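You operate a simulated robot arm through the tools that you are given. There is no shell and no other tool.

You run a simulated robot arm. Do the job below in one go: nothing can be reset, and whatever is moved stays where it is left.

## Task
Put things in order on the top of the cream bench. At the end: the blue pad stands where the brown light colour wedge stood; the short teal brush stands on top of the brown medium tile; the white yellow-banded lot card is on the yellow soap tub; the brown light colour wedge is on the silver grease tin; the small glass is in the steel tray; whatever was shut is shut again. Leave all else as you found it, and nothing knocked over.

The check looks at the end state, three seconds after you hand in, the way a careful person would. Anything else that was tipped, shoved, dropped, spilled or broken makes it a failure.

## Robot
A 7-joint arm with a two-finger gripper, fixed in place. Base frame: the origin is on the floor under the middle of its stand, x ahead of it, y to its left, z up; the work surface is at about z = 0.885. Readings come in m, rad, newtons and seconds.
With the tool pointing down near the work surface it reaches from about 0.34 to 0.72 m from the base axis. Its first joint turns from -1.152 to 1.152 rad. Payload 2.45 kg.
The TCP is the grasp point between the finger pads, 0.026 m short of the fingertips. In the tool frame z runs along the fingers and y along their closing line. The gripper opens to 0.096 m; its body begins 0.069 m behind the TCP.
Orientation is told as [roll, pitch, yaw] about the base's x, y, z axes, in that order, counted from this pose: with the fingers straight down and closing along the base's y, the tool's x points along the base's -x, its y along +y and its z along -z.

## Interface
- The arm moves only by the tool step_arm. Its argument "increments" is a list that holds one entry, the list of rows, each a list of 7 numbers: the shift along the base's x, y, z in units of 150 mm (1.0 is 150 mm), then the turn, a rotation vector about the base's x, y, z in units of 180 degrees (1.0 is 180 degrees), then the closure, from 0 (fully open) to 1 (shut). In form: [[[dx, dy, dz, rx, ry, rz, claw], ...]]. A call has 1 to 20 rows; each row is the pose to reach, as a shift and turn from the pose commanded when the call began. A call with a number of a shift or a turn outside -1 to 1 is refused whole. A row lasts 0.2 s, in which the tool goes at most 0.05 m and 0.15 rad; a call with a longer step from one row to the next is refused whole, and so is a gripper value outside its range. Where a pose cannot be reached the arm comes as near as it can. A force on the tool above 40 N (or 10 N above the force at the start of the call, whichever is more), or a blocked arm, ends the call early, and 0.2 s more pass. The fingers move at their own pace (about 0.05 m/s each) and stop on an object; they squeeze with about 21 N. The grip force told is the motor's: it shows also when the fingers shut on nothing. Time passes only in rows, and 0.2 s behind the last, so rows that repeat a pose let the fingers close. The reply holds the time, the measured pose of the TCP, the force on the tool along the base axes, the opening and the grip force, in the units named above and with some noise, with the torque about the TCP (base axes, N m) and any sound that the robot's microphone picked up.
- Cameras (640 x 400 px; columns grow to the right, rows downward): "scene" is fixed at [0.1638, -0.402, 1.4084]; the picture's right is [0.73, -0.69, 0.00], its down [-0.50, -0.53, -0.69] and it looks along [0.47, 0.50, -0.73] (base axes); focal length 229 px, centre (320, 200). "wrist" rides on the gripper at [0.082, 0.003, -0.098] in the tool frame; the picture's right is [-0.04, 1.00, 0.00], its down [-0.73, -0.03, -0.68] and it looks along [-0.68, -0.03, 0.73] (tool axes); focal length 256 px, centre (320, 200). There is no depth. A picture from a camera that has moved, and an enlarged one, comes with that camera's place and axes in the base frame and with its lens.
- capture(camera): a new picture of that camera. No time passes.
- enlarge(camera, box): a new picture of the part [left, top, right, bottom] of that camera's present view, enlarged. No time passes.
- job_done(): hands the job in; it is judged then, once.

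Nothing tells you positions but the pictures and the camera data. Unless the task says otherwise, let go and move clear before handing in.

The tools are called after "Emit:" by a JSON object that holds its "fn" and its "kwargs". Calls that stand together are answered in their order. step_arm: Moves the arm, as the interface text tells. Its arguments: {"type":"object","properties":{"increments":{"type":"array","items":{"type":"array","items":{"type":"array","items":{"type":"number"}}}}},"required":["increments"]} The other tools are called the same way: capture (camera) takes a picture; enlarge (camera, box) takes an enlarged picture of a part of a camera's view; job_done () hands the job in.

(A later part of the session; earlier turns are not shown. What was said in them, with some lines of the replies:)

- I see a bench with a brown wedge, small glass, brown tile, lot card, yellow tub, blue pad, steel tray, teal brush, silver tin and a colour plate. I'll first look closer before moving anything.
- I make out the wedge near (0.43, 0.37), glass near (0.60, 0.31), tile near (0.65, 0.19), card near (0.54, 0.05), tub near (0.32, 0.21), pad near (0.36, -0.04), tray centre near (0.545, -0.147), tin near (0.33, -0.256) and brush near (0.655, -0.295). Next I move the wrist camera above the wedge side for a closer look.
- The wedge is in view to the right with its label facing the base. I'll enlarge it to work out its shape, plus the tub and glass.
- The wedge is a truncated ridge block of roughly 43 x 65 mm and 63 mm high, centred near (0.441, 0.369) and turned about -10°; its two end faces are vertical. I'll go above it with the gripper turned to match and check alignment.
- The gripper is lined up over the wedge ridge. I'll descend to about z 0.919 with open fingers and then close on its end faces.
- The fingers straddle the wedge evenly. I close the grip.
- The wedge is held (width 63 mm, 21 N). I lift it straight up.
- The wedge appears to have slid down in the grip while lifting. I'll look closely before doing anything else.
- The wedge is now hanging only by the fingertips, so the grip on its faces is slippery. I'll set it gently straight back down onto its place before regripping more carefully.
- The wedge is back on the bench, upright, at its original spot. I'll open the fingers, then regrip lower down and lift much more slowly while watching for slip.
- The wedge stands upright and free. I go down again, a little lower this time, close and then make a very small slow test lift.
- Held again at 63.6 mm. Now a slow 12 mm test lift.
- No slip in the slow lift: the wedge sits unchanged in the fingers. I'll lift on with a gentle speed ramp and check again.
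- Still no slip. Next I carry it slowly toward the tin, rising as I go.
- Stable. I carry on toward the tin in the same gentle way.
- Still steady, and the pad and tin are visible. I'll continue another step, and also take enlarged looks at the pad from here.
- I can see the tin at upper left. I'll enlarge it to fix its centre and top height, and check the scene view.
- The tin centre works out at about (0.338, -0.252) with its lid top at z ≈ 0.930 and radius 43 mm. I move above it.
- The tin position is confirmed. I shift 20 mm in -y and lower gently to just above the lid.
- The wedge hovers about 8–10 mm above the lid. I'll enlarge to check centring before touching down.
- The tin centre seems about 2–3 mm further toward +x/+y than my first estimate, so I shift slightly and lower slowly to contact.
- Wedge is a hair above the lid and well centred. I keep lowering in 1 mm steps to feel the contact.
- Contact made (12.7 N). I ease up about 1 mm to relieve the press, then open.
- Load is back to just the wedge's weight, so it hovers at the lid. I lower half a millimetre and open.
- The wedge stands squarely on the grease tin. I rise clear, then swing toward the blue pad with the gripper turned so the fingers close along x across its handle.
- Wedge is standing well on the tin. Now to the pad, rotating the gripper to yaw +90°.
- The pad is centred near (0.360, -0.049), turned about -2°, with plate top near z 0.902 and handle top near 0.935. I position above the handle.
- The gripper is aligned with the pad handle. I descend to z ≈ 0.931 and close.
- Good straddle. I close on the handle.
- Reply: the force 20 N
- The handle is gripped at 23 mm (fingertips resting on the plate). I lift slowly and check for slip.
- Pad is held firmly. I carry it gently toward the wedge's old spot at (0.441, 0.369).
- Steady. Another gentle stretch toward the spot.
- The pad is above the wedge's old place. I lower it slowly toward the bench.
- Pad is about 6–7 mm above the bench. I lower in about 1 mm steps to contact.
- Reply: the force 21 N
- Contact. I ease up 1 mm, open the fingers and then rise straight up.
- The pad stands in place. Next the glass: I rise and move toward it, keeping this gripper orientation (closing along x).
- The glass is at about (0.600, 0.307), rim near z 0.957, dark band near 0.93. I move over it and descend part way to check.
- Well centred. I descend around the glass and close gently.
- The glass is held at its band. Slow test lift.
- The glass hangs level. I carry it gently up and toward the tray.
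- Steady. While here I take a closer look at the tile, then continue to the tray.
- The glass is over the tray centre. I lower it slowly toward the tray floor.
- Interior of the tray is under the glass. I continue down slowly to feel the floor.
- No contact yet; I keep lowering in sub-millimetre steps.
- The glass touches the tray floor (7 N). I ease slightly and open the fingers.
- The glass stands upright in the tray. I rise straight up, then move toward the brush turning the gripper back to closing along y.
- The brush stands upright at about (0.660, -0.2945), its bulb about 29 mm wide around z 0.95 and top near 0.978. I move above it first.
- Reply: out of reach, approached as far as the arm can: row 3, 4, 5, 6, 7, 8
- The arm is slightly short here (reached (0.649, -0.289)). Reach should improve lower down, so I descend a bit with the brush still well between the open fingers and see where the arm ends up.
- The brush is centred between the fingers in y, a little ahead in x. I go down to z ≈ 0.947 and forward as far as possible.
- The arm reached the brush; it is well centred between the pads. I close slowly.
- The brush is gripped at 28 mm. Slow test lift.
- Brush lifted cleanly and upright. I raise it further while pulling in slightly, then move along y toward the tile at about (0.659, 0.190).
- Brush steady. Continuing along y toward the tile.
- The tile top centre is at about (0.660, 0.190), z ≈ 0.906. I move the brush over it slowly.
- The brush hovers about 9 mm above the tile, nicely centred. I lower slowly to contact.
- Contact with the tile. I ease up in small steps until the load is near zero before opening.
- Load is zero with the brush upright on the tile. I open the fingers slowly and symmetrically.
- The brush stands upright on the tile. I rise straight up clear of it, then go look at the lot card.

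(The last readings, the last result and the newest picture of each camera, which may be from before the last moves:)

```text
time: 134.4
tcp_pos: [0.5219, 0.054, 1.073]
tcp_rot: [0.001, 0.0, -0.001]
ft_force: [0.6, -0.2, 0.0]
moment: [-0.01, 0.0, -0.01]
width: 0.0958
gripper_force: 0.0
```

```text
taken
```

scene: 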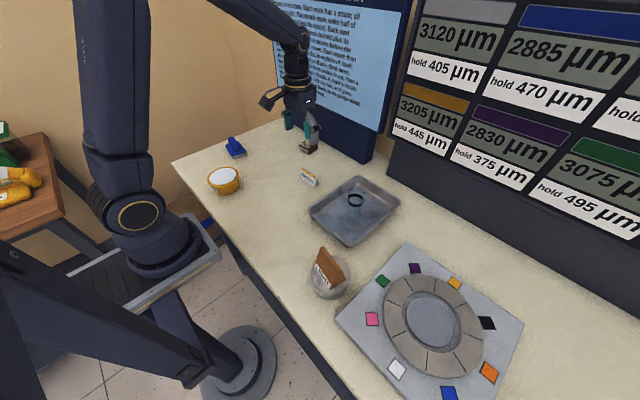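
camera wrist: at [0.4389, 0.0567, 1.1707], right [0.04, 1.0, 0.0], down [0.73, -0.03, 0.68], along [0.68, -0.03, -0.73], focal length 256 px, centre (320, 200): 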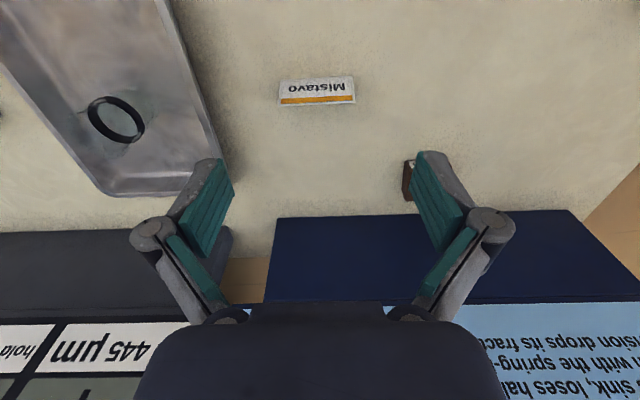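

Emit:
{"fn": "enlarge", "kwargs": {"camera": "wrist", "box": [265, 60, 370, 120]}}

Emit:
{"fn": "enlarge", "kwargs": {"camera": "scene", "box": [290, 158, 330, 194]}}

Emit:
{"fn": "enlarge", "kwargs": {"camera": "scene", "box": [200, 160, 250, 204]}}

Emit:
{"fn": "enlarge", "kwargs": {"camera": "scene", "box": [290, 115, 330, 160]}}

```text
6.10 times, centred on (318, 90) of wrist
camera zoom: at [0.4389, 0.0567, 1.1707], right [0.04, 1.0, 0.0], down [0.73, -0.03, 0.68], along [0.68, -0.03, -0.73], focal length 1560 px, centre (335, 870)
```

zoom: 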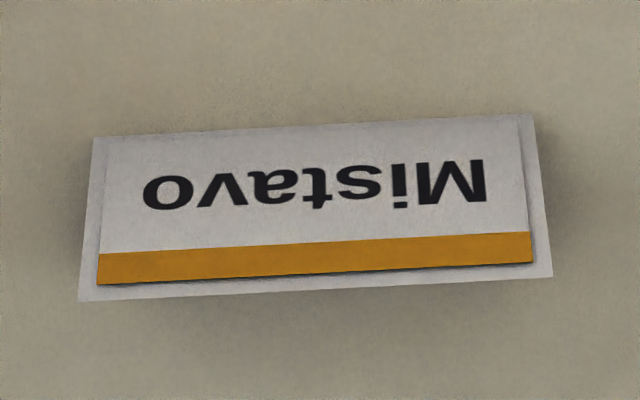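

```text
11.11 times, centred on (310, 176) of scene
camera zoom: at [0.1638, -0.402, 1.4084], right [0.73, -0.69, 0.0], down [-0.5, -0.53, -0.69], along [0.47, 0.5, -0.73], focal length 2544 px, centre (431, 467)
```

zoom: 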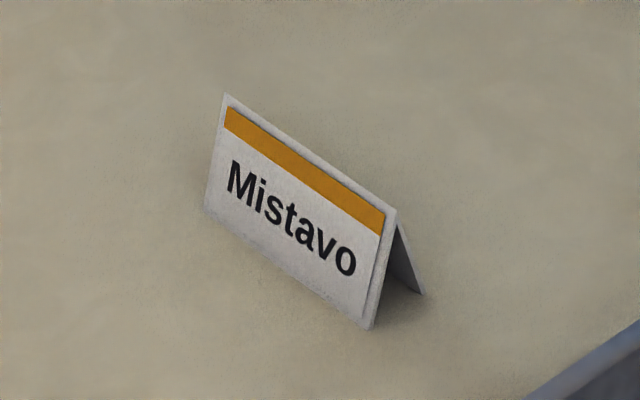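

```text
9.09 times, centred on (225, 182) of scene
camera zoom: at [0.1638, -0.402, 1.4084], right [0.73, -0.69, 0.0], down [-0.5, -0.53, -0.69], along [0.47, 0.5, -0.73], focal length 2081 px, centre (1184, 364)
```

zoom: 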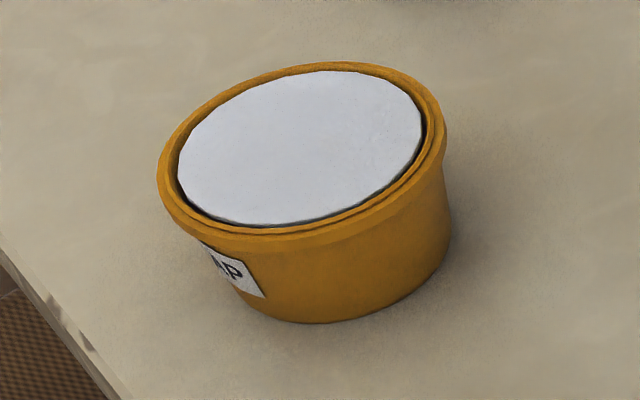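

```text
8.89 times, centred on (310, 138) of scene
camera zoom: at [0.1638, -0.402, 1.4084], right [0.73, -0.69, 0.0], down [-0.5, -0.53, -0.69], along [0.47, 0.5, -0.73], focal length 2035 px, centre (409, 756)
```

zoom: 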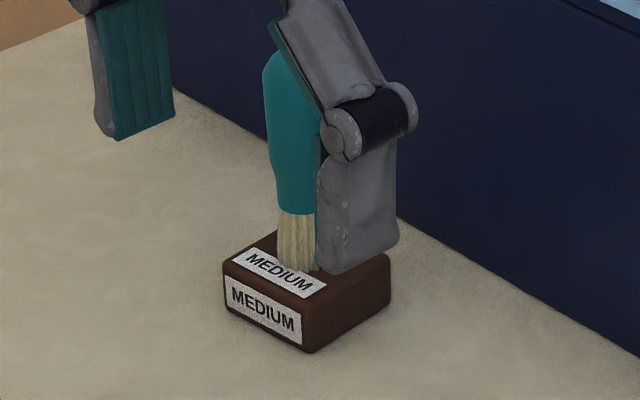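

The brush still stands. The card is a tent about 76 mm long (y 0.011–0.087), 23 mm deep (x 0.5285–0.552), ridge near z 0.926. I'll grip it by its two ends; first moving above it.

Emit:
{"fn": "step_arm", "kwargs": {"increments": [[[0.06, -0.016, -0.05, 0, 0, 0, 0], [0.125, -0.033, -0.15, 0, 0, 0, 0], [0.125, -0.033, -0.3, 0, 0, 0, 0], [0.125, -0.033, -0.45, 0, 0, 0, 0], [0.125, -0.033, -0.6, 0, 0, 0, 0], [0.125, -0.033, -0.7, 0, 0, 0, 0], [0.125, -0.033, -0.7, 0, 0, 0, 0]]]}}

Emit:
{"fn": "capture", "kwargs": {"camera": "wrist"}}

Emit:
{"fn": "enlarge", "kwargs": {"camera": "scene", "box": [270, 110, 360, 200]}}

```text
time: 136.0
tcp_pos: [0.5417, 0.0504, 0.9656]
tcp_rot: [0.0, -0.001, -0.001]
ft_force: [-0.3, -0.5, 0.2]
moment: [-0.03, -0.01, 0.0]
width: 0.0955
gripper_force: 0.1
```

```text
taken
camera wrist: at [0.459, 0.053, 1.064], right [0.04, 1.0, 0.0], down [0.73, -0.03, 0.68], along [0.68, -0.03, -0.73], focal length 256 px, centre (320, 200)
```

wrist: 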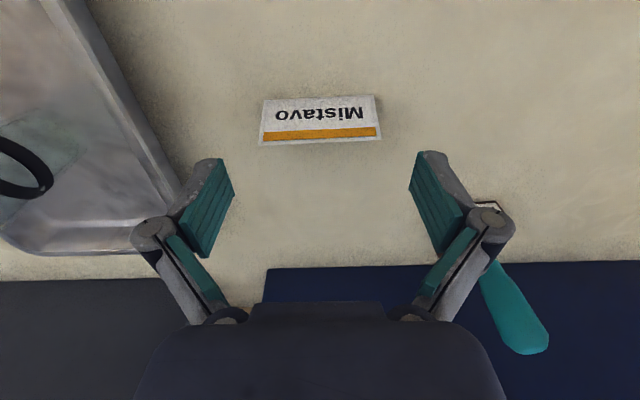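

```text
4.44 times, centred on (315, 155) of scene
camera zoom: at [0.1638, -0.402, 1.4084], right [0.73, -0.69, 0.0], down [-0.5, -0.53, -0.69], along [0.47, 0.5, -0.73], focal length 1018 px, centre (342, 400)
```

zoom: 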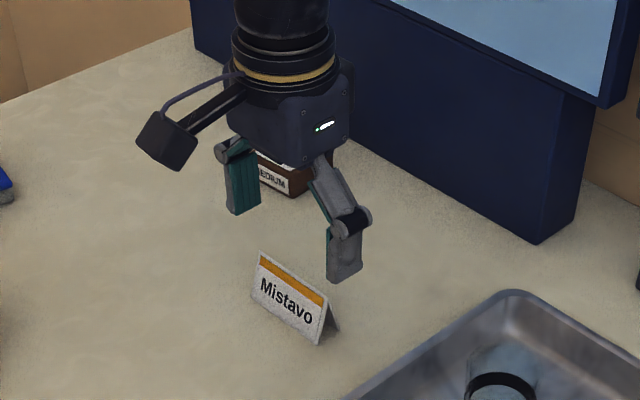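

The card is centred. I lower so the pads flank its ends and close slowly.

Emit:
{"fn": "step_arm", "kwargs": {"increments": [[[-0.003, -0.003, -0.08, 0, 0, 0, 0], [-0.006, -0.005, -0.16, 0, 0, 0, 0], [-0.006, -0.005, -0.24, 0, 0, 0, 0], [-0.006, -0.005, -0.29, 0, 0, 0, 0], [-0.006, -0.005, -0.31, 0, 0, 0, 0], [-0.006, -0.005, -0.31, 0, 0, 0, 0]]]}}

Emit:
{"fn": "capture", "kwargs": {"camera": "wrist"}}

Emit:
{"fn": "enlarge", "kwargs": {"camera": "scene", "box": [280, 130, 345, 195]}}

```text
time: 137.4
tcp_pos: [0.5397, 0.049, 0.9192]
tcp_rot: [0.001, 0.0, -0.002]
ft_force: [0.5, -0.6, 0.5]
moment: [-0.01, -0.01, -0.02]
width: 0.0964
gripper_force: 0.0
```

```text
taken
camera wrist: at [0.4581, 0.0514, 1.0174], right [0.04, 1.0, 0.0], down [0.73, -0.03, 0.68], along [0.68, -0.03, -0.73], focal length 256 px, centre (320, 200)
```

wrist: 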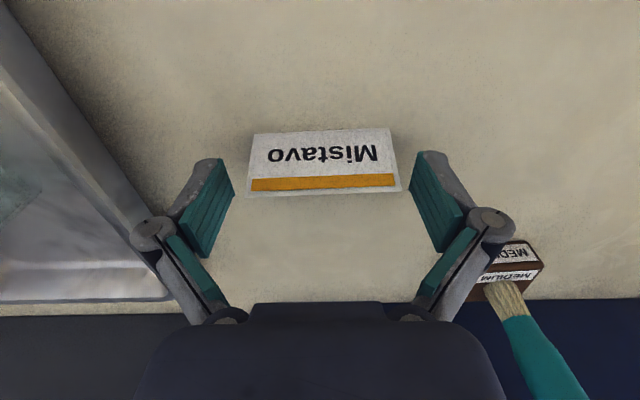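

```text
6.15 times, centred on (312, 162) of scene
camera zoom: at [0.1638, -0.402, 1.4084], right [0.73, -0.69, 0.0], down [-0.5, -0.53, -0.69], along [0.47, 0.5, -0.73], focal length 1409 px, centre (366, 431)
```

zoom: 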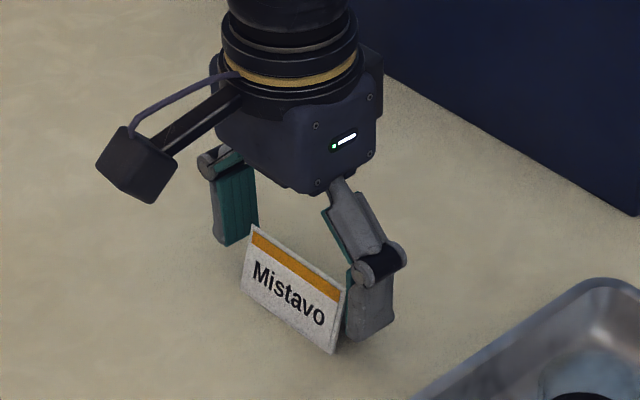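

The card sits about 1.5–2 mm toward +y of the gripper centre; I correct this and then close gently on its ends.

Emit:
{"fn": "step_arm", "kwargs": {"increments": [[[0, 0.006, 0, 0, 0, 0, 0], [0, 0.011, 0, 0, 0, 0, 0], [0, 0.011, 0, 0, 0, 0, 0.08], [0, 0.011, 0, 0, 0, 0, 0.13], [0, 0.011, 0, 0, 0, 0, 0.16], [0, 0.011, 0, 0, 0, 0, 0.18], [0, 0.011, 0, 0, 0, 0, 0.2], [0, 0.011, 0, 0, 0, 0, 0.22], [0, 0.011, 0, 0, 0, 0, 0.25], [0, 0.011, 0, 0, 0, 0, 0.3], [0, 0.011, 0, 0, 0, 0, 0.5], [0, 0.011, 0, 0, 0, 0, 1.0], [0, 0.011, 0, 0, 0, 0, 1.0]]]}}

Emit:
{"fn": "capture", "kwargs": {"camera": "wrist"}}

Emit:
{"fn": "enlarge", "kwargs": {"camera": "scene", "box": [280, 130, 345, 195]}}

```text
time: 140.2
tcp_pos: [0.5405, 0.0505, 0.9187]
tcp_rot: [0.0, 0.0, -0.001]
ft_force: [0.1, -0.6, 5.6]
moment: [-0.01, 0.0, -0.01]
width: 0.075
gripper_force: 20.9
```

```text
taken
camera wrist: at [0.4577, 0.0533, 1.0174], right [0.04, 1.0, 0.0], down [0.73, -0.03, 0.68], along [0.68, -0.03, -0.73], focal length 256 px, centre (320, 200)
```

wrist: 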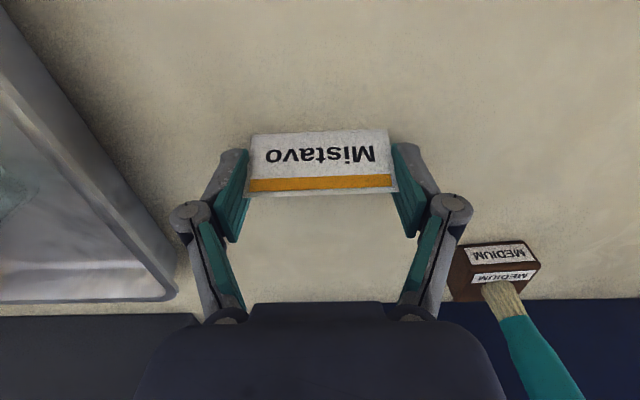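

```text
6.15 times, centred on (312, 162) of scene
camera zoom: at [0.1637, -0.402, 1.4084], right [0.73, -0.69, 0.0], down [-0.5, -0.53, -0.69], along [0.47, 0.5, -0.73], focal length 1409 px, centre (366, 431)
```

zoom: 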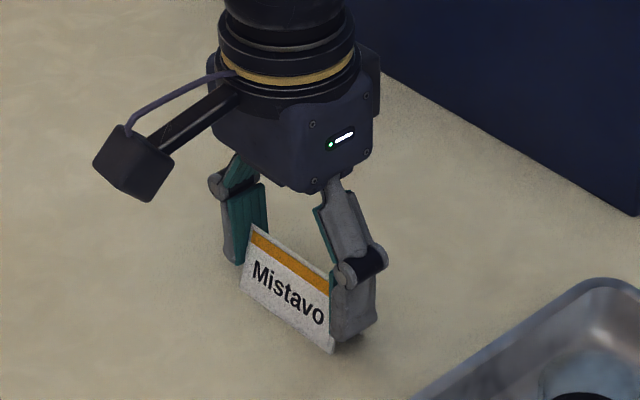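

The card is gripped by its ends. Slow test lift.

Emit:
{"fn": "step_arm", "kwargs": {"increments": [[[0, 0, 0.007, 0, 0, 0, 1.0], [0, 0, 0.014, 0, 0, 0, 1.0], [0, 0, 0.021, 0, 0, 0, 1.0], [0, 0, 0.03, 0, 0, 0, 1.0], [0, 0, 0.04, 0, 0, 0, 1.0], [0, 0, 0.052, 0, 0, 0, 1.0], [0, 0, 0.067, 0, 0, 0, 1.0], [0, 0, 0.083, 0, 0, 0, 1.0], [0, 0, 0.095, 0, 0, 0, 1.0], [0, 0, 0.1, 0, 0, 0, 1.0]]]}}

Emit:
{"fn": "capture", "kwargs": {"camera": "wrist"}}

Emit:
{"fn": "enlarge", "kwargs": {"camera": "scene", "box": [280, 130, 345, 195]}}

```text
time: 142.4
tcp_pos: [0.5393, 0.0502, 0.9335]
tcp_rot: [0.0, -0.001, -0.003]
ft_force: [-0.1, 0.3, 0.2]
moment: [0.01, 0.05, 0.01]
width: 0.0748
gripper_force: 21.5
```

```text
taken
camera wrist: at [0.4578, 0.0527, 1.0323], right [0.04, 1.0, 0.0], down [0.73, -0.03, 0.68], along [0.68, -0.03, -0.73], focal length 256 px, centre (320, 200)
```

wrist: 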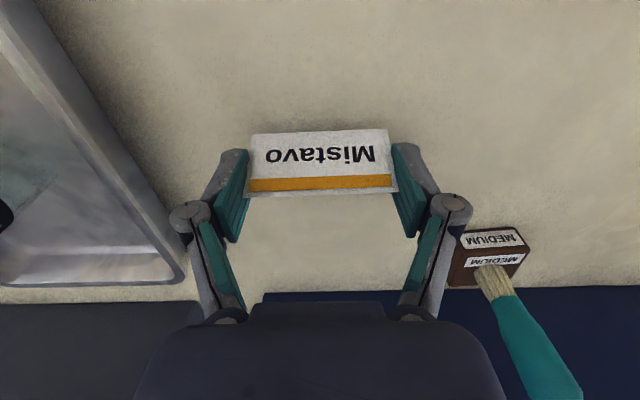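

```text
6.15 times, centred on (312, 162) of scene
camera zoom: at [0.1638, -0.402, 1.4084], right [0.73, -0.69, 0.0], down [-0.5, -0.53, -0.69], along [0.47, 0.5, -0.73], focal length 1409 px, centre (366, 431)
```

zoom: 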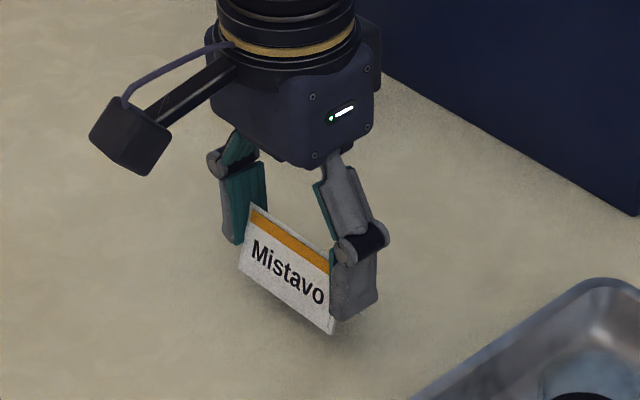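

The card hangs securely. I carry it up and toward the tub, stopping short to view the tub from above.

Emit:
{"fn": "step_arm", "kwargs": {"increments": [[[-0.011, 0.004, 0.012, 0, 0, 0, 1.0], [-0.034, 0.013, 0.035, 0, 0, 0, 1.0], [-0.068, 0.025, 0.069, 0, 0, 0, 1.0], [-0.113, 0.042, 0.116, 0, 0, 0, 1.0], [-0.158, 0.058, 0.162, 0, 0, 0, 1.0], [-0.203, 0.075, 0.208, 0, 0, 0, 1.0], [-0.249, 0.092, 0.254, 0, 0, 0, 1.0], [-0.294, 0.108, 0.3, 0, 0, 0, 1.0], [-0.339, 0.125, 0.347, 0, 0, 0, 1.0], [-0.384, 0.141, 0.393, 0, 0, 0, 1.0], [-0.43, 0.158, 0.439, 0, 0, 0, 1.0], [-0.475, 0.175, 0.485, 0, 0, 0, 1.0], [-0.52, 0.191, 0.531, 0, 0, 0, 1.0], [-0.565, 0.208, 0.578, 0, 0, 0, 1.0], [-0.599, 0.22, 0.612, 0, 0, 0, 1.0], [-0.622, 0.229, 0.635, 0, 0, 0, 1.0], [-0.633, 0.233, 0.647, 0, 0, 0, 1.0]]]}}

Emit:
{"fn": "step_arm", "kwargs": {"increments": [[[-0.013, 0.005, 0, 0, 0, 0, 1.0], [-0.04, 0.015, 0, 0, 0, 0, 1.0], [-0.079, 0.029, 0, 0, 0, 0, 1.0], [-0.132, 0.048, 0, 0, 0, 0, 1.0], [-0.185, 0.068, 0, 0, 0, 0, 1.0], [-0.237, 0.087, 0, 0, 0, 0, 1.0], [-0.29, 0.107, 0, 0, 0, 0, 1.0], [-0.343, 0.126, 0, 0, 0, 0, 1.0], [-0.396, 0.146, 0, 0, 0, 0, 1.0], [-0.448, 0.165, 0, 0, 0, 0, 1.0], [-0.501, 0.185, 0, 0, 0, 0, 1.0], [-0.554, 0.204, 0, 0, 0, 0, 1.0], [-0.593, 0.218, 0, 0, 0, 0, 1.0], [-0.62, 0.228, 0, 0, 0, 0, 1.0], [-0.633, 0.233, 0, 0, 0, 0, 1.0]]]}}

Emit:
{"fn": "capture", "kwargs": {"camera": "wrist"}}

Emit:
{"fn": "capture", "kwargs": {"camera": "scene"}}

```text
time: 146.0
tcp_pos: [0.4461, 0.0861, 1.0314]
tcp_rot: [0.001, -0.001, -0.002]
ft_force: [0.0, 0.0, -0.6]
moment: [-0.03, 0.03, -0.01]
width: 0.0742
gripper_force: 21.1
```

```text
time: 149.2
tcp_pos: [0.3487, 0.1211, 1.03]
tcp_rot: [0.0, 0.002, -0.002]
ft_force: [-0.9, 0.3, -0.6]
moment: [-0.01, 0.0, -0.01]
width: 0.0748
gripper_force: 21.1
```

```text
taken
camera wrist: at [0.2674, 0.123, 1.1292], right [0.04, 1.0, 0.0], down [0.73, -0.03, 0.68], along [0.68, -0.03, -0.73], focal length 256 px, centre (320, 200)
```

wrist: 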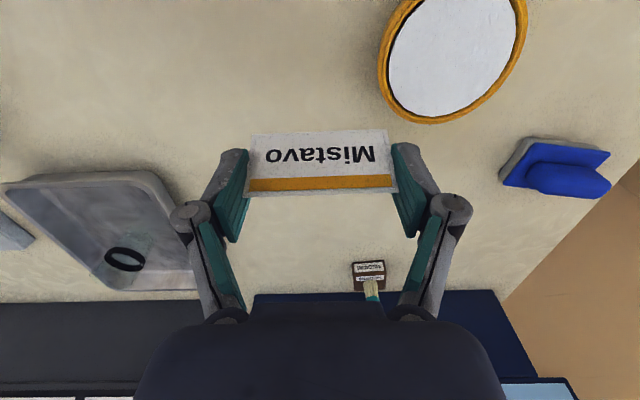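

```text
taken
```

scene: 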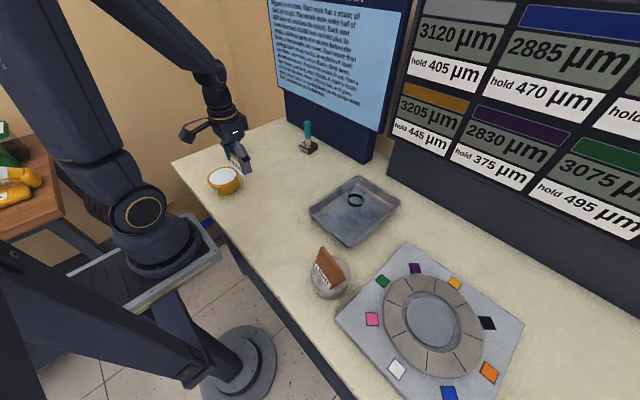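

Emit:
{"fn": "enlarge", "kwargs": {"camera": "wrist", "box": [365, 0, 545, 130]}}

Emit:
{"fn": "enlarge", "kwargs": {"camera": "scene", "box": [200, 140, 260, 204]}}

```text
3.08 times, centred on (455, 65) of wrist
camera zoom: at [0.2674, 0.123, 1.1292], right [0.04, 1.0, 0.0], down [0.73, -0.03, 0.68], along [0.68, -0.03, -0.73], focal length 788 px, centre (-95, 615)
```

zoom: 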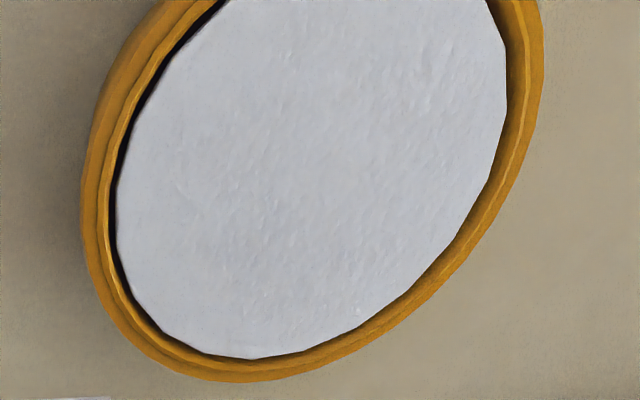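

```text
6.25 times, centred on (230, 172) of scene
camera zoom: at [0.1638, -0.402, 1.4084], right [0.73, -0.69, 0.0], down [-0.5, -0.53, -0.69], along [0.47, 0.5, -0.73], focal length 1431 px, centre (882, 375)
```

zoom: 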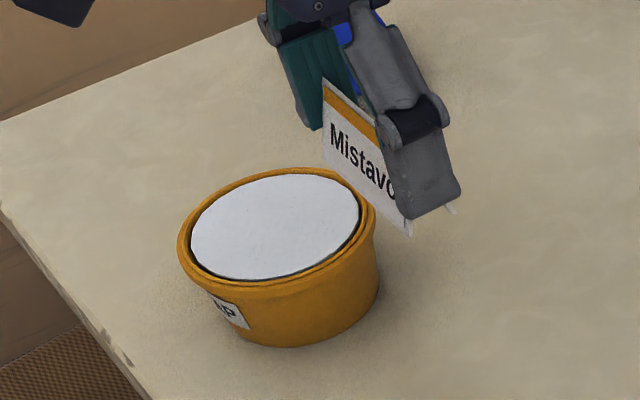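

The tub's rim is near z 0.932 with a nearly level white top about 84 mm across, centred around (0.321, 0.210). I move the card over it slowly.

Emit:
{"fn": "step_arm", "kwargs": {"increments": [[[-0.004, 0.0125, 0, 0, 0, 0, 1.0], [-0.012, 0.037, 0, 0, 0, 0, 1.0], [-0.023, 0.075, 0, 0, 0, 0, 1.0], [-0.039, 0.124, 0, 0, 0, 0, 1.0], [-0.055, 0.174, 0, 0, 0, 0, 1.0], [-0.07, 0.224, 0, 0, 0, 0, 1.0], [-0.086, 0.274, 0, 0, 0, 0, 1.0], [-0.101, 0.323, 0, 0, 0, 0, 1.0], [-0.117, 0.373, 0, 0, 0, 0, 1.0], [-0.132, 0.423, 0, 0, 0, 0, 1.0], [-0.148, 0.473, 0, 0, 0, 0, 1.0], [-0.164, 0.522, 0, 0, 0, 0, 1.0], [-0.175, 0.56, 0, 0, 0, 0, 1.0], [-0.183, 0.585, 0, 0, 0, 0, 1.0], [-0.187, 0.597, 0, 0, 0, 0, 1.0]]]}}

Emit:
{"fn": "capture", "kwargs": {"camera": "wrist"}}

Emit:
{"fn": "enlarge", "kwargs": {"camera": "scene", "box": [190, 120, 260, 204]}}

```text
time: 152.4
tcp_pos: [0.3236, 0.2108, 1.0306]
tcp_rot: [-0.002, 0.0, -0.003]
ft_force: [-0.4, 0.0, -0.4]
moment: [-0.02, 0.01, 0.02]
width: 0.0747
gripper_force: 21.1
```

```text
taken
camera wrist: at [0.2404, 0.2128, 1.1298], right [0.04, 1.0, 0.0], down [0.73, -0.03, 0.68], along [0.68, -0.03, -0.73], focal length 256 px, centre (320, 200)
```

wrist: 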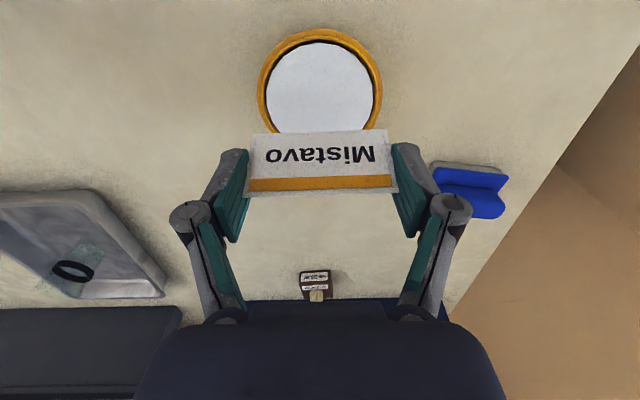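

```text
4.76 times, centred on (225, 162) of scene
camera zoom: at [0.1638, -0.402, 1.4084], right [0.73, -0.69, 0.0], down [-0.5, -0.53, -0.69], along [0.47, 0.5, -0.73], focal length 1090 px, centre (772, 381)
```

zoom: 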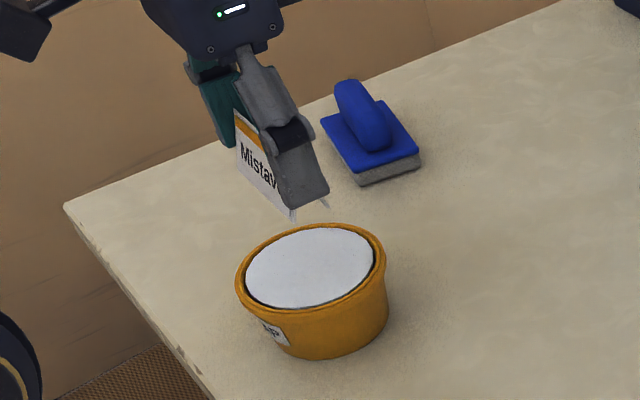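

Emit:
{"fn": "enlarge", "kwargs": {"camera": "wrist", "box": [245, 15, 405, 135]}}

```text
3.33 times, centred on (325, 75) of wrist
camera zoom: at [0.2404, 0.2128, 1.1298], right [0.04, 1.0, 0.0], down [0.73, -0.03, 0.68], along [0.68, -0.03, -0.73], focal length 853 px, centre (303, 617)
```

zoom: 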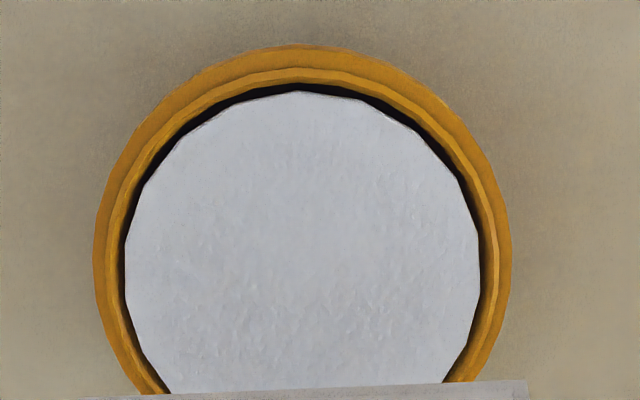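

The tub centre is confirmed at about (0.321, 0.2095), nearly under the card. I lower slowly to just above it.

Emit:
{"fn": "step_arm", "kwargs": {"increments": [[[-0.003, 0, -0.01, 0, 0, 0, 1.0], [-0.006, 0, -0.03, 0, 0, 0, 1.0], [-0.009, 0, -0.06, 0, 0, 0, 1.0], [-0.009, 0, -0.1, 0, 0, 0, 1.0], [-0.009, 0, -0.145, 0, 0, 0, 1.0], [-0.009, 0, -0.19, 0, 0, 0, 1.0], [-0.009, 0, -0.235, 0, 0, 0, 1.0], [-0.009, 0, -0.275, 0, 0, 0, 1.0], [-0.009, 0, -0.31, 0, 0, 0, 1.0], [-0.009, 0, -0.335, 0, 0, 0, 1.0], [-0.009, 0, -0.352, 0, 0, 0, 1.0], [-0.009, 0, -0.36, 0, 0, 0, 1.0]]]}}

Emit:
{"fn": "capture", "kwargs": {"camera": "wrist"}}

Emit:
{"fn": "enlarge", "kwargs": {"camera": "scene", "box": [195, 140, 255, 204]}}

```text
time: 155.0
tcp_pos: [0.3217, 0.2095, 0.9759]
tcp_rot: [0.0, 0.0, -0.001]
ft_force: [0.4, -0.6, -0.1]
moment: [-0.01, 0.01, 0.02]
width: 0.0745
gripper_force: 20.9
```

```text
taken
camera wrist: at [0.2387, 0.2122, 1.0749], right [0.04, 1.0, 0.0], down [0.73, -0.03, 0.68], along [0.68, -0.03, -0.73], focal length 256 px, centre (320, 200)
```

wrist: 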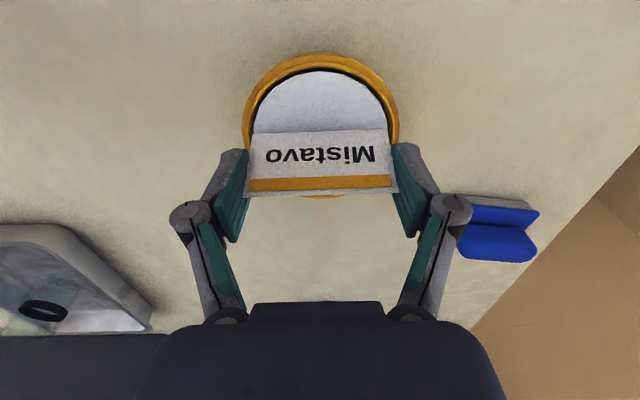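

```text
6.25 times, centred on (225, 172) of scene
camera zoom: at [0.1638, -0.402, 1.4084], right [0.73, -0.69, 0.0], down [-0.5, -0.53, -0.69], along [0.47, 0.5, -0.73], focal length 1431 px, centre (914, 375)
```

zoom: 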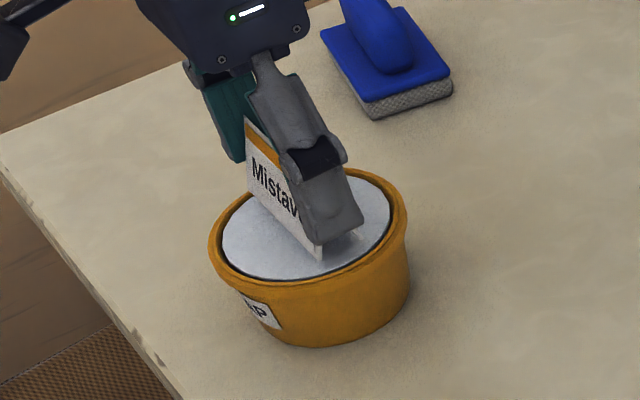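

Centred over the white top. I continue down in small steps, feeling for contact.

Emit:
{"fn": "step_arm", "kwargs": {"increments": [[[0, 0, -0.008, 0, 0, 0, 1.0], [0, 0, -0.016, 0, 0, 0, 1.0], [0, 0, -0.024, 0, 0, 0, 1.0], [0, 0, -0.032, 0, 0, 0, 1.0], [0, 0, -0.04, 0, 0, 0, 1.0]]]}}

Emit:
{"fn": "enlarge", "kwargs": {"camera": "scene", "box": [195, 140, 255, 204]}}

Emit:
{"fn": "enlarge", "kwargs": {"camera": "wrist", "box": [230, 40, 420, 210]}}

```text
time: 156.2
tcp_pos: [0.3206, 0.2098, 0.971]
tcp_rot: [0.0, 0.001, -0.002]
ft_force: [0.6, 0.4, 0.4]
moment: [0.0, 0.0, -0.02]
width: 0.0744
gripper_force: 20.7
```

```text
6.25 times, centred on (225, 172) of scene
camera zoom: at [0.1638, -0.402, 1.4084], right [0.73, -0.69, 0.0], down [-0.5, -0.53, -0.69], along [0.47, 0.5, -0.73], focal length 1431 px, centre (914, 375)
```

zoom: 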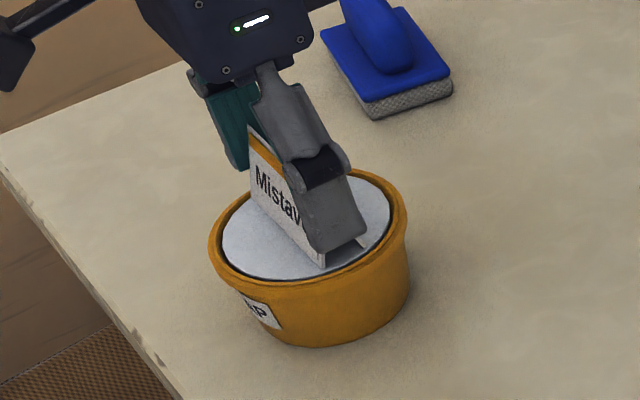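

```text
2.35 times, centred on (325, 125) of wrist
camera zoom: at [0.2387, 0.2124, 1.0695], right [0.04, 1.0, 0.0], down [0.73, -0.03, 0.68], along [0.68, -0.03, -0.73], focal length 602 px, centre (308, 376)
```

zoom: 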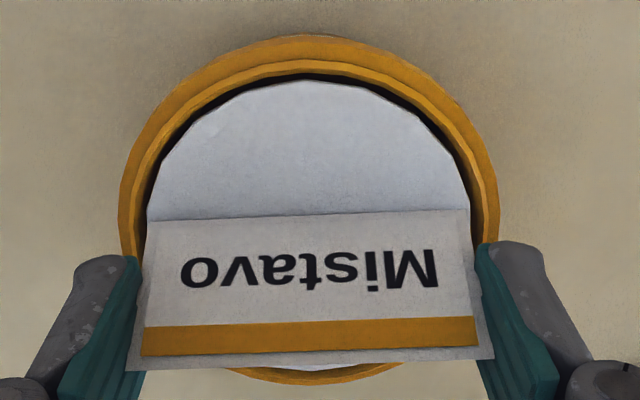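

Emit:
{"fn": "step_arm", "kwargs": {"increments": [[[0, 0, -0.004, 0, 0, 0, 1.0], [0, 0, -0.008, 0, 0, 0, 1.0], [0, 0, -0.012, 0, 0, 0, 1.0]]]}}

Emit:
{"fn": "step_arm", "kwargs": {"increments": [[[0, 0, -0.004, 0, 0, 0, 1.0], [0, 0, -0.008, 0, 0, 0, 1.0]]]}}

```text
time: 157.0
tcp_pos: [0.32, 0.2094, 0.9691]
tcp_rot: [0.0, 0.0, -0.002]
ft_force: [-0.3, 0.5, 1.7]
moment: [0.02, 0.01, 0.01]
width: 0.0748
gripper_force: 20.6
```

```text
time: 157.6
tcp_pos: [0.3214, 0.2111, 0.9678]
tcp_rot: [0.003, -0.002, -0.001]
ft_force: [1.1, -0.8, 15.2]
moment: [-0.03, -0.01, 0.03]
width: 0.0745
gripper_force: 20.8
```

Contact felt at TCP z ≈ 0.969. I ease up a little to unload before opening.

Emit:
{"fn": "step_arm", "kwargs": {"increments": [[[0, 0, 0.004, 0, 0, 0, 1.0], [0, 0, 0.007, 0, 0, 0, 1.0]]]}}

Emit:
{"fn": "enlarge", "kwargs": {"camera": "scene", "box": [195, 140, 255, 204]}}

Emit:
{"fn": "enlarge", "kwargs": {"camera": "wrist", "box": [230, 40, 420, 210]}}

```text
time: 158.2
tcp_pos: [0.3198, 0.2096, 0.9681]
tcp_rot: [-0.002, 0.002, -0.004]
ft_force: [0.9, -0.2, -0.1]
moment: [-0.01, 0.03, 0.02]
width: 0.0743
gripper_force: 20.5
```

```text
6.25 times, centred on (225, 172) of scene
camera zoom: at [0.1638, -0.402, 1.4084], right [0.73, -0.69, 0.0], down [-0.5, -0.53, -0.69], along [0.47, 0.5, -0.73], focal length 1431 px, centre (914, 375)
```

zoom: 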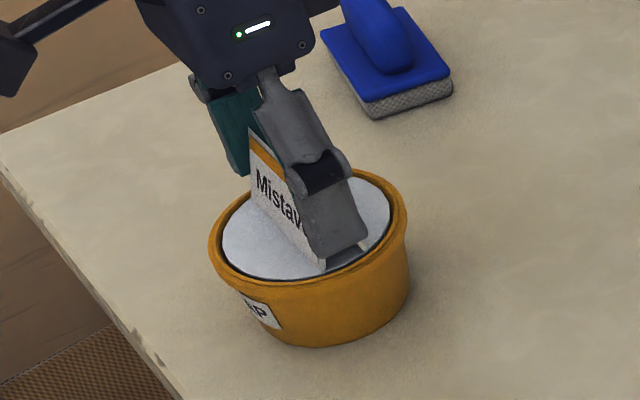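

```text
2.35 times, centred on (325, 125) of wrist
camera zoom: at [0.2384, 0.2119, 1.0671], right [0.04, 1.0, 0.0], down [0.73, -0.03, 0.68], along [0.68, -0.03, -0.74], focal length 602 px, centre (308, 376)
```

zoom: 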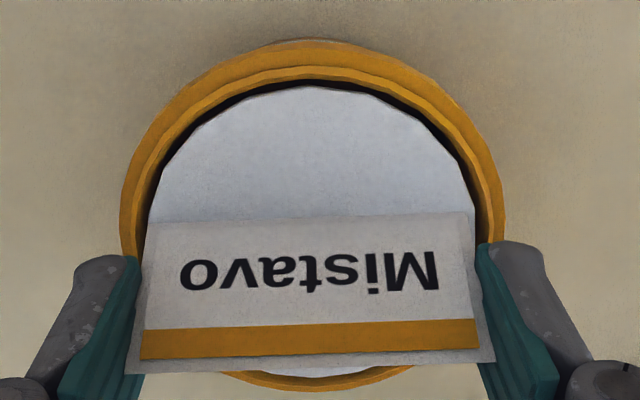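

Unloaded and centred. I open the fingers slowly.

Emit:
{"fn": "step_arm", "kwargs": {"increments": [[[0, 0, 0, 0, 0, 0, 0.23], [0, 0, 0, 0, 0, 0, 0.21], [0, 0, 0, 0, 0, 0, 0.18], [0, 0, 0, 0, 0, 0, 0.15], [0, 0, 0, 0, 0, 0, 0.12], [0, 0, 0, 0, 0, 0, 0.08], [0, 0, 0, 0, 0, 0, 0.04], [0, 0, 0, 0, 0, 0, 0.0], [0, 0, 0, 0, 0, 0, 0.0]]]}}

Emit:
{"fn": "capture", "kwargs": {"camera": "wrist"}}

Emit:
{"fn": "enlarge", "kwargs": {"camera": "scene", "box": [195, 140, 255, 204]}}

```text
time: 160.2
tcp_pos: [0.3212, 0.2094, 0.9694]
tcp_rot: [-0.001, -0.002, -0.003]
ft_force: [0.1, -0.4, -0.2]
moment: [0.0, 0.01, -0.03]
width: 0.0959
gripper_force: 0.0
```

```text
taken
camera wrist: at [0.2388, 0.2123, 1.0675], right [0.04, 1.0, 0.0], down [0.73, -0.03, 0.68], along [0.68, -0.03, -0.73], focal length 256 px, centre (320, 200)
```

wrist: 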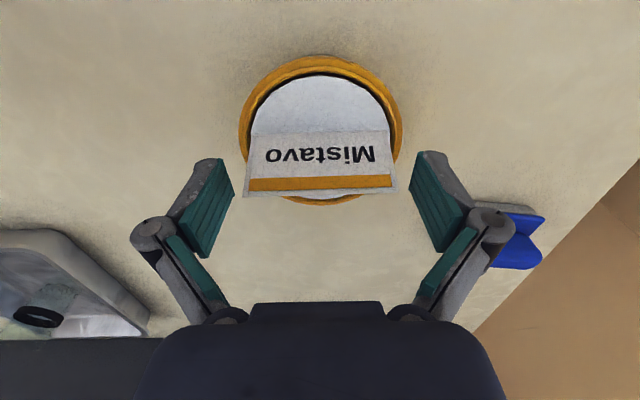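

```text
6.25 times, centred on (225, 172) of scene
camera zoom: at [0.1638, -0.402, 1.4084], right [0.73, -0.69, 0.0], down [-0.5, -0.53, -0.69], along [0.47, 0.5, -0.73], focal length 1431 px, centre (914, 375)
```

zoom: 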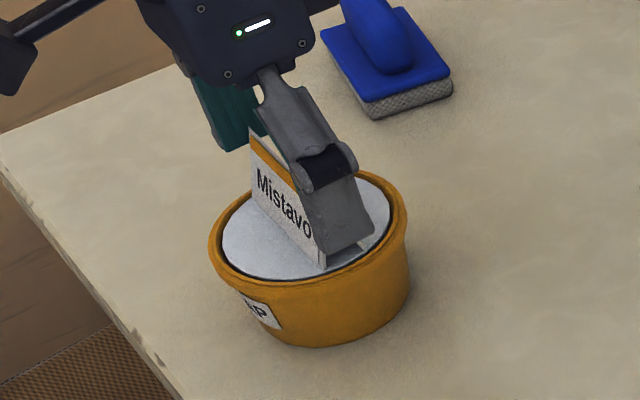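

The card stands on the tub. I rise straight up slowly at first and then check the whole bench.

Emit:
{"fn": "step_arm", "kwargs": {"increments": [[[0, 0, 0.05, 0, 0, 0, 0], [0, 0, 0.12, 0, 0, 0, 0], [0, 0, 0.25, 0, 0, 0, 0], [0, 0, 0.45, 0, 0, 0, 0], [0, 0, 0.7, 0, 0, 0, 0], [0, 0, 0.95, 0, 0, 0, 0], [0, 0, 0.95, 0, 0, 0, 0]]]}}

Emit:
{"fn": "capture", "kwargs": {"camera": "wrist"}}

Emit:
{"fn": "capture", "kwargs": {"camera": "scene"}}

Emit:
{"fn": "enlarge", "kwargs": {"camera": "scene", "box": [190, 110, 340, 210]}}

Emit:
{"fn": "enlarge", "kwargs": {"camera": "scene", "box": [280, 160, 440, 320]}}

```text
time: 161.8
tcp_pos: [0.32, 0.211, 1.1108]
tcp_rot: [0.001, 0.001, -0.001]
ft_force: [0.2, 0.0, 0.1]
moment: [-0.03, -0.02, 0.01]
width: 0.0961
gripper_force: 0.1
```

```text
taken
camera wrist: at [0.2383, 0.2136, 1.2086], right [0.04, 1.0, 0.0], down [0.73, -0.03, 0.68], along [0.68, -0.03, -0.73], focal length 256 px, centre (320, 200)
```

wrist: 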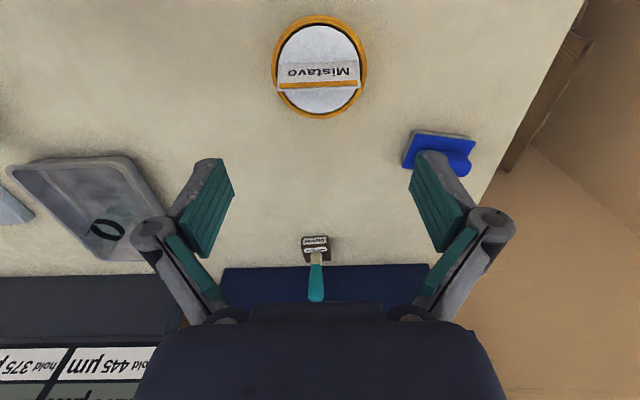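

```text
taken
```

scene: 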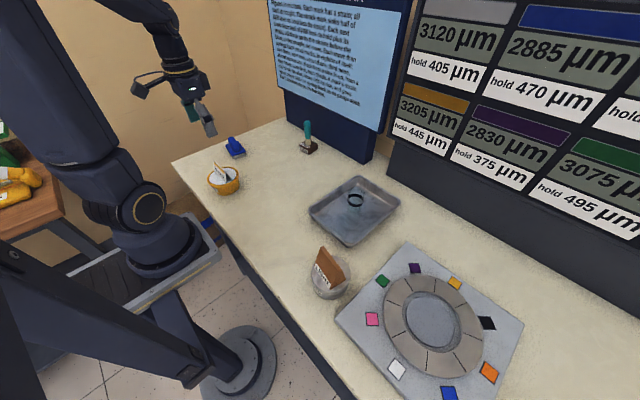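

```text
4.00 times, centred on (265, 160) of scene
camera zoom: at [0.1638, -0.402, 1.4084], right [0.73, -0.69, 0.0], down [-0.5, -0.53, -0.69], along [0.47, 0.5, -0.73], focal length 916 px, centre (540, 360)
```

zoom: 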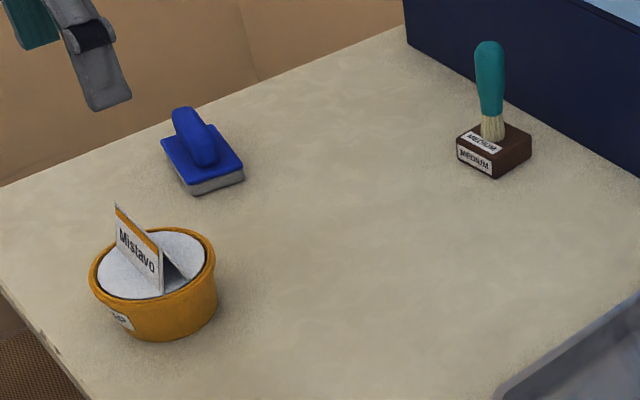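

```text
2.50 times, centred on (360, 240) of scene
camera zoom: at [0.1638, -0.402, 1.4084], right [0.73, -0.69, 0.0], down [-0.5, -0.53, -0.69], along [0.47, 0.5, -0.73], focal length 572 px, centre (220, 100)
```

zoom: 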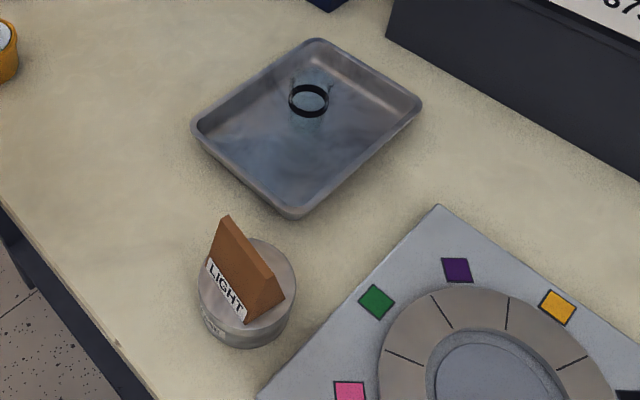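

Everything looks placed: pad at the wedge's spot, brush on the tile, card on the tub, wedge on the tin, glass in the tray. I retract to the starting pose and take final close looks.

Emit:
{"fn": "step_arm", "kwargs": {"increments": [[[0.05, -0.02, 0.13, 0, 0, 0, 0], [0.15, -0.07, 0.26, 0, 0, 0, 0], [0.3, -0.14, 0.4, 0, 0, 0, 0], [0.45, -0.21, 0.533, 0, 0, 0, 0], [0.6, -0.28, 0.533, 0, 0, 0, 0], [0.75, -0.35, 0.533, 0, 0, 0, 0], [0.8, -0.373, 0.533, 0, 0, 0, 0], [0.8, -0.373, 0.533, 0, 0, 0, 0]]]}}

Emit:
{"fn": "capture", "kwargs": {"camera": "wrist"}}

Emit:
{"fn": "capture", "kwargs": {"camera": "scene"}}

Emit:
{"fn": "enlarge", "kwargs": {"camera": "scene", "box": [320, 170, 400, 250]}}

Emit:
{"fn": "enlarge", "kwargs": {"camera": "scene", "box": [195, 115, 325, 205]}}

```text
time: 163.6
tcp_pos: [0.4401, 0.1537, 1.1924]
tcp_rot: [0.001, 0.0, -0.001]
ft_force: [0.3, 0.2, 0.3]
moment: [0.0, 0.01, 0.01]
width: 0.0957
gripper_force: 0.0
```

```text
taken
camera wrist: at [0.3593, 0.1565, 1.2904], right [0.04, 1.0, 0.0], down [0.73, -0.03, 0.68], along [0.68, -0.03, -0.73], focal length 256 px, centre (320, 200)
```

wrist: 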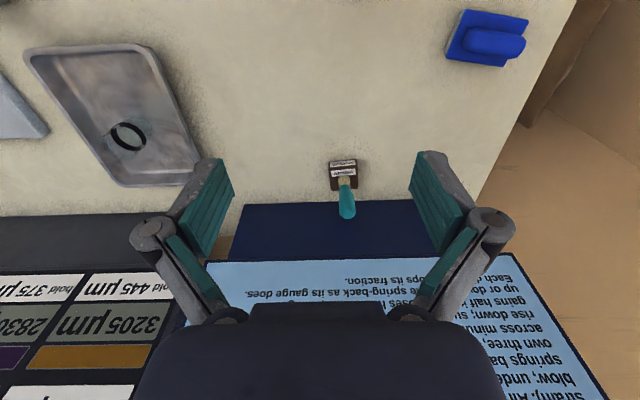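

```text
taken
```

scene: 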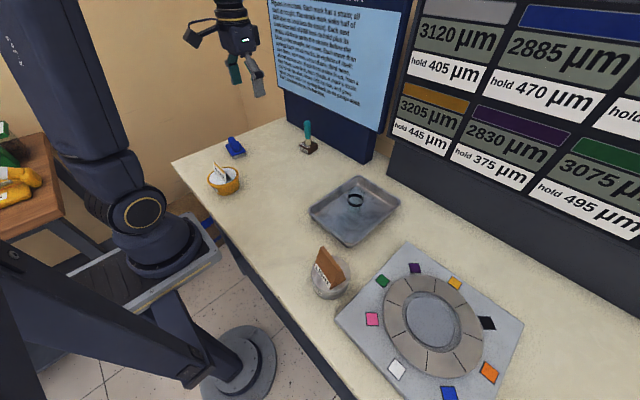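

```text
5.00 times, centred on (360, 210) of scene
camera zoom: at [0.1638, -0.402, 1.4084], right [0.73, -0.69, 0.0], down [-0.5, -0.53, -0.69], along [0.47, 0.5, -0.73], focal length 1145 px, centre (120, 150)
```

zoom: 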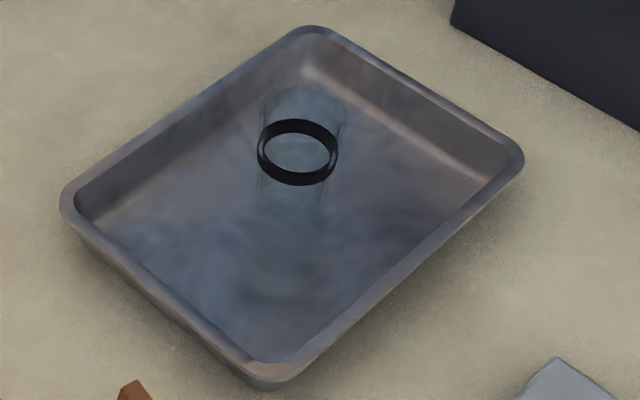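

```text
4.44 times, centred on (260, 160) of scene
camera zoom: at [0.1638, -0.402, 1.4084], right [0.73, -0.69, 0.0], down [-0.5, -0.53, -0.69], along [0.47, 0.5, -0.73], focal length 1018 px, centre (587, 378)
```

zoom: 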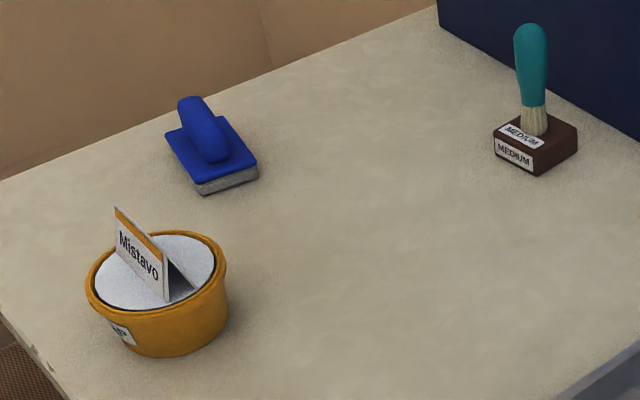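

The final views show every item where it belongs: the pad is where the wedge stood, the brush on the tile and the card on the tub. The wedge is on the tin, the glass upright in the tray, nothing else looks disturbed, and the arm is clear. I hand in the job.

Emit:
{"fn": "job_done", "kwargs": {}}

```text
The job is handed in.
```

All five items are where you asked, and I've handed the job in. I haven't been told the result of the check. In the last pictures before handing in, everything was upright and the arm was clear, back at its starting pose.

- **Blue pad:** it stands where the light wedge stood, turned to the wedge's old angle.
- **Teal brush:** it stands upright in the middle of the medium tile, and the tile hasn't shifted.
- **Lot card:** it stands across the middle of the yellow tub's white top, with only about 2 mm to spare at the corners.
- **Light wedge:** it stands centred on the grease tin's lid.
- **Small glass:** it stands upright in the tray, near the middle.

I never opened anything, so what was shut is still shut. The tub, tin, tray and tile looked unmoved against the first pictures.

The wedge slid down to the fingertips on the first lift. I set it back upright on its own spot, took it again lower down, and moved everything slowly after that.
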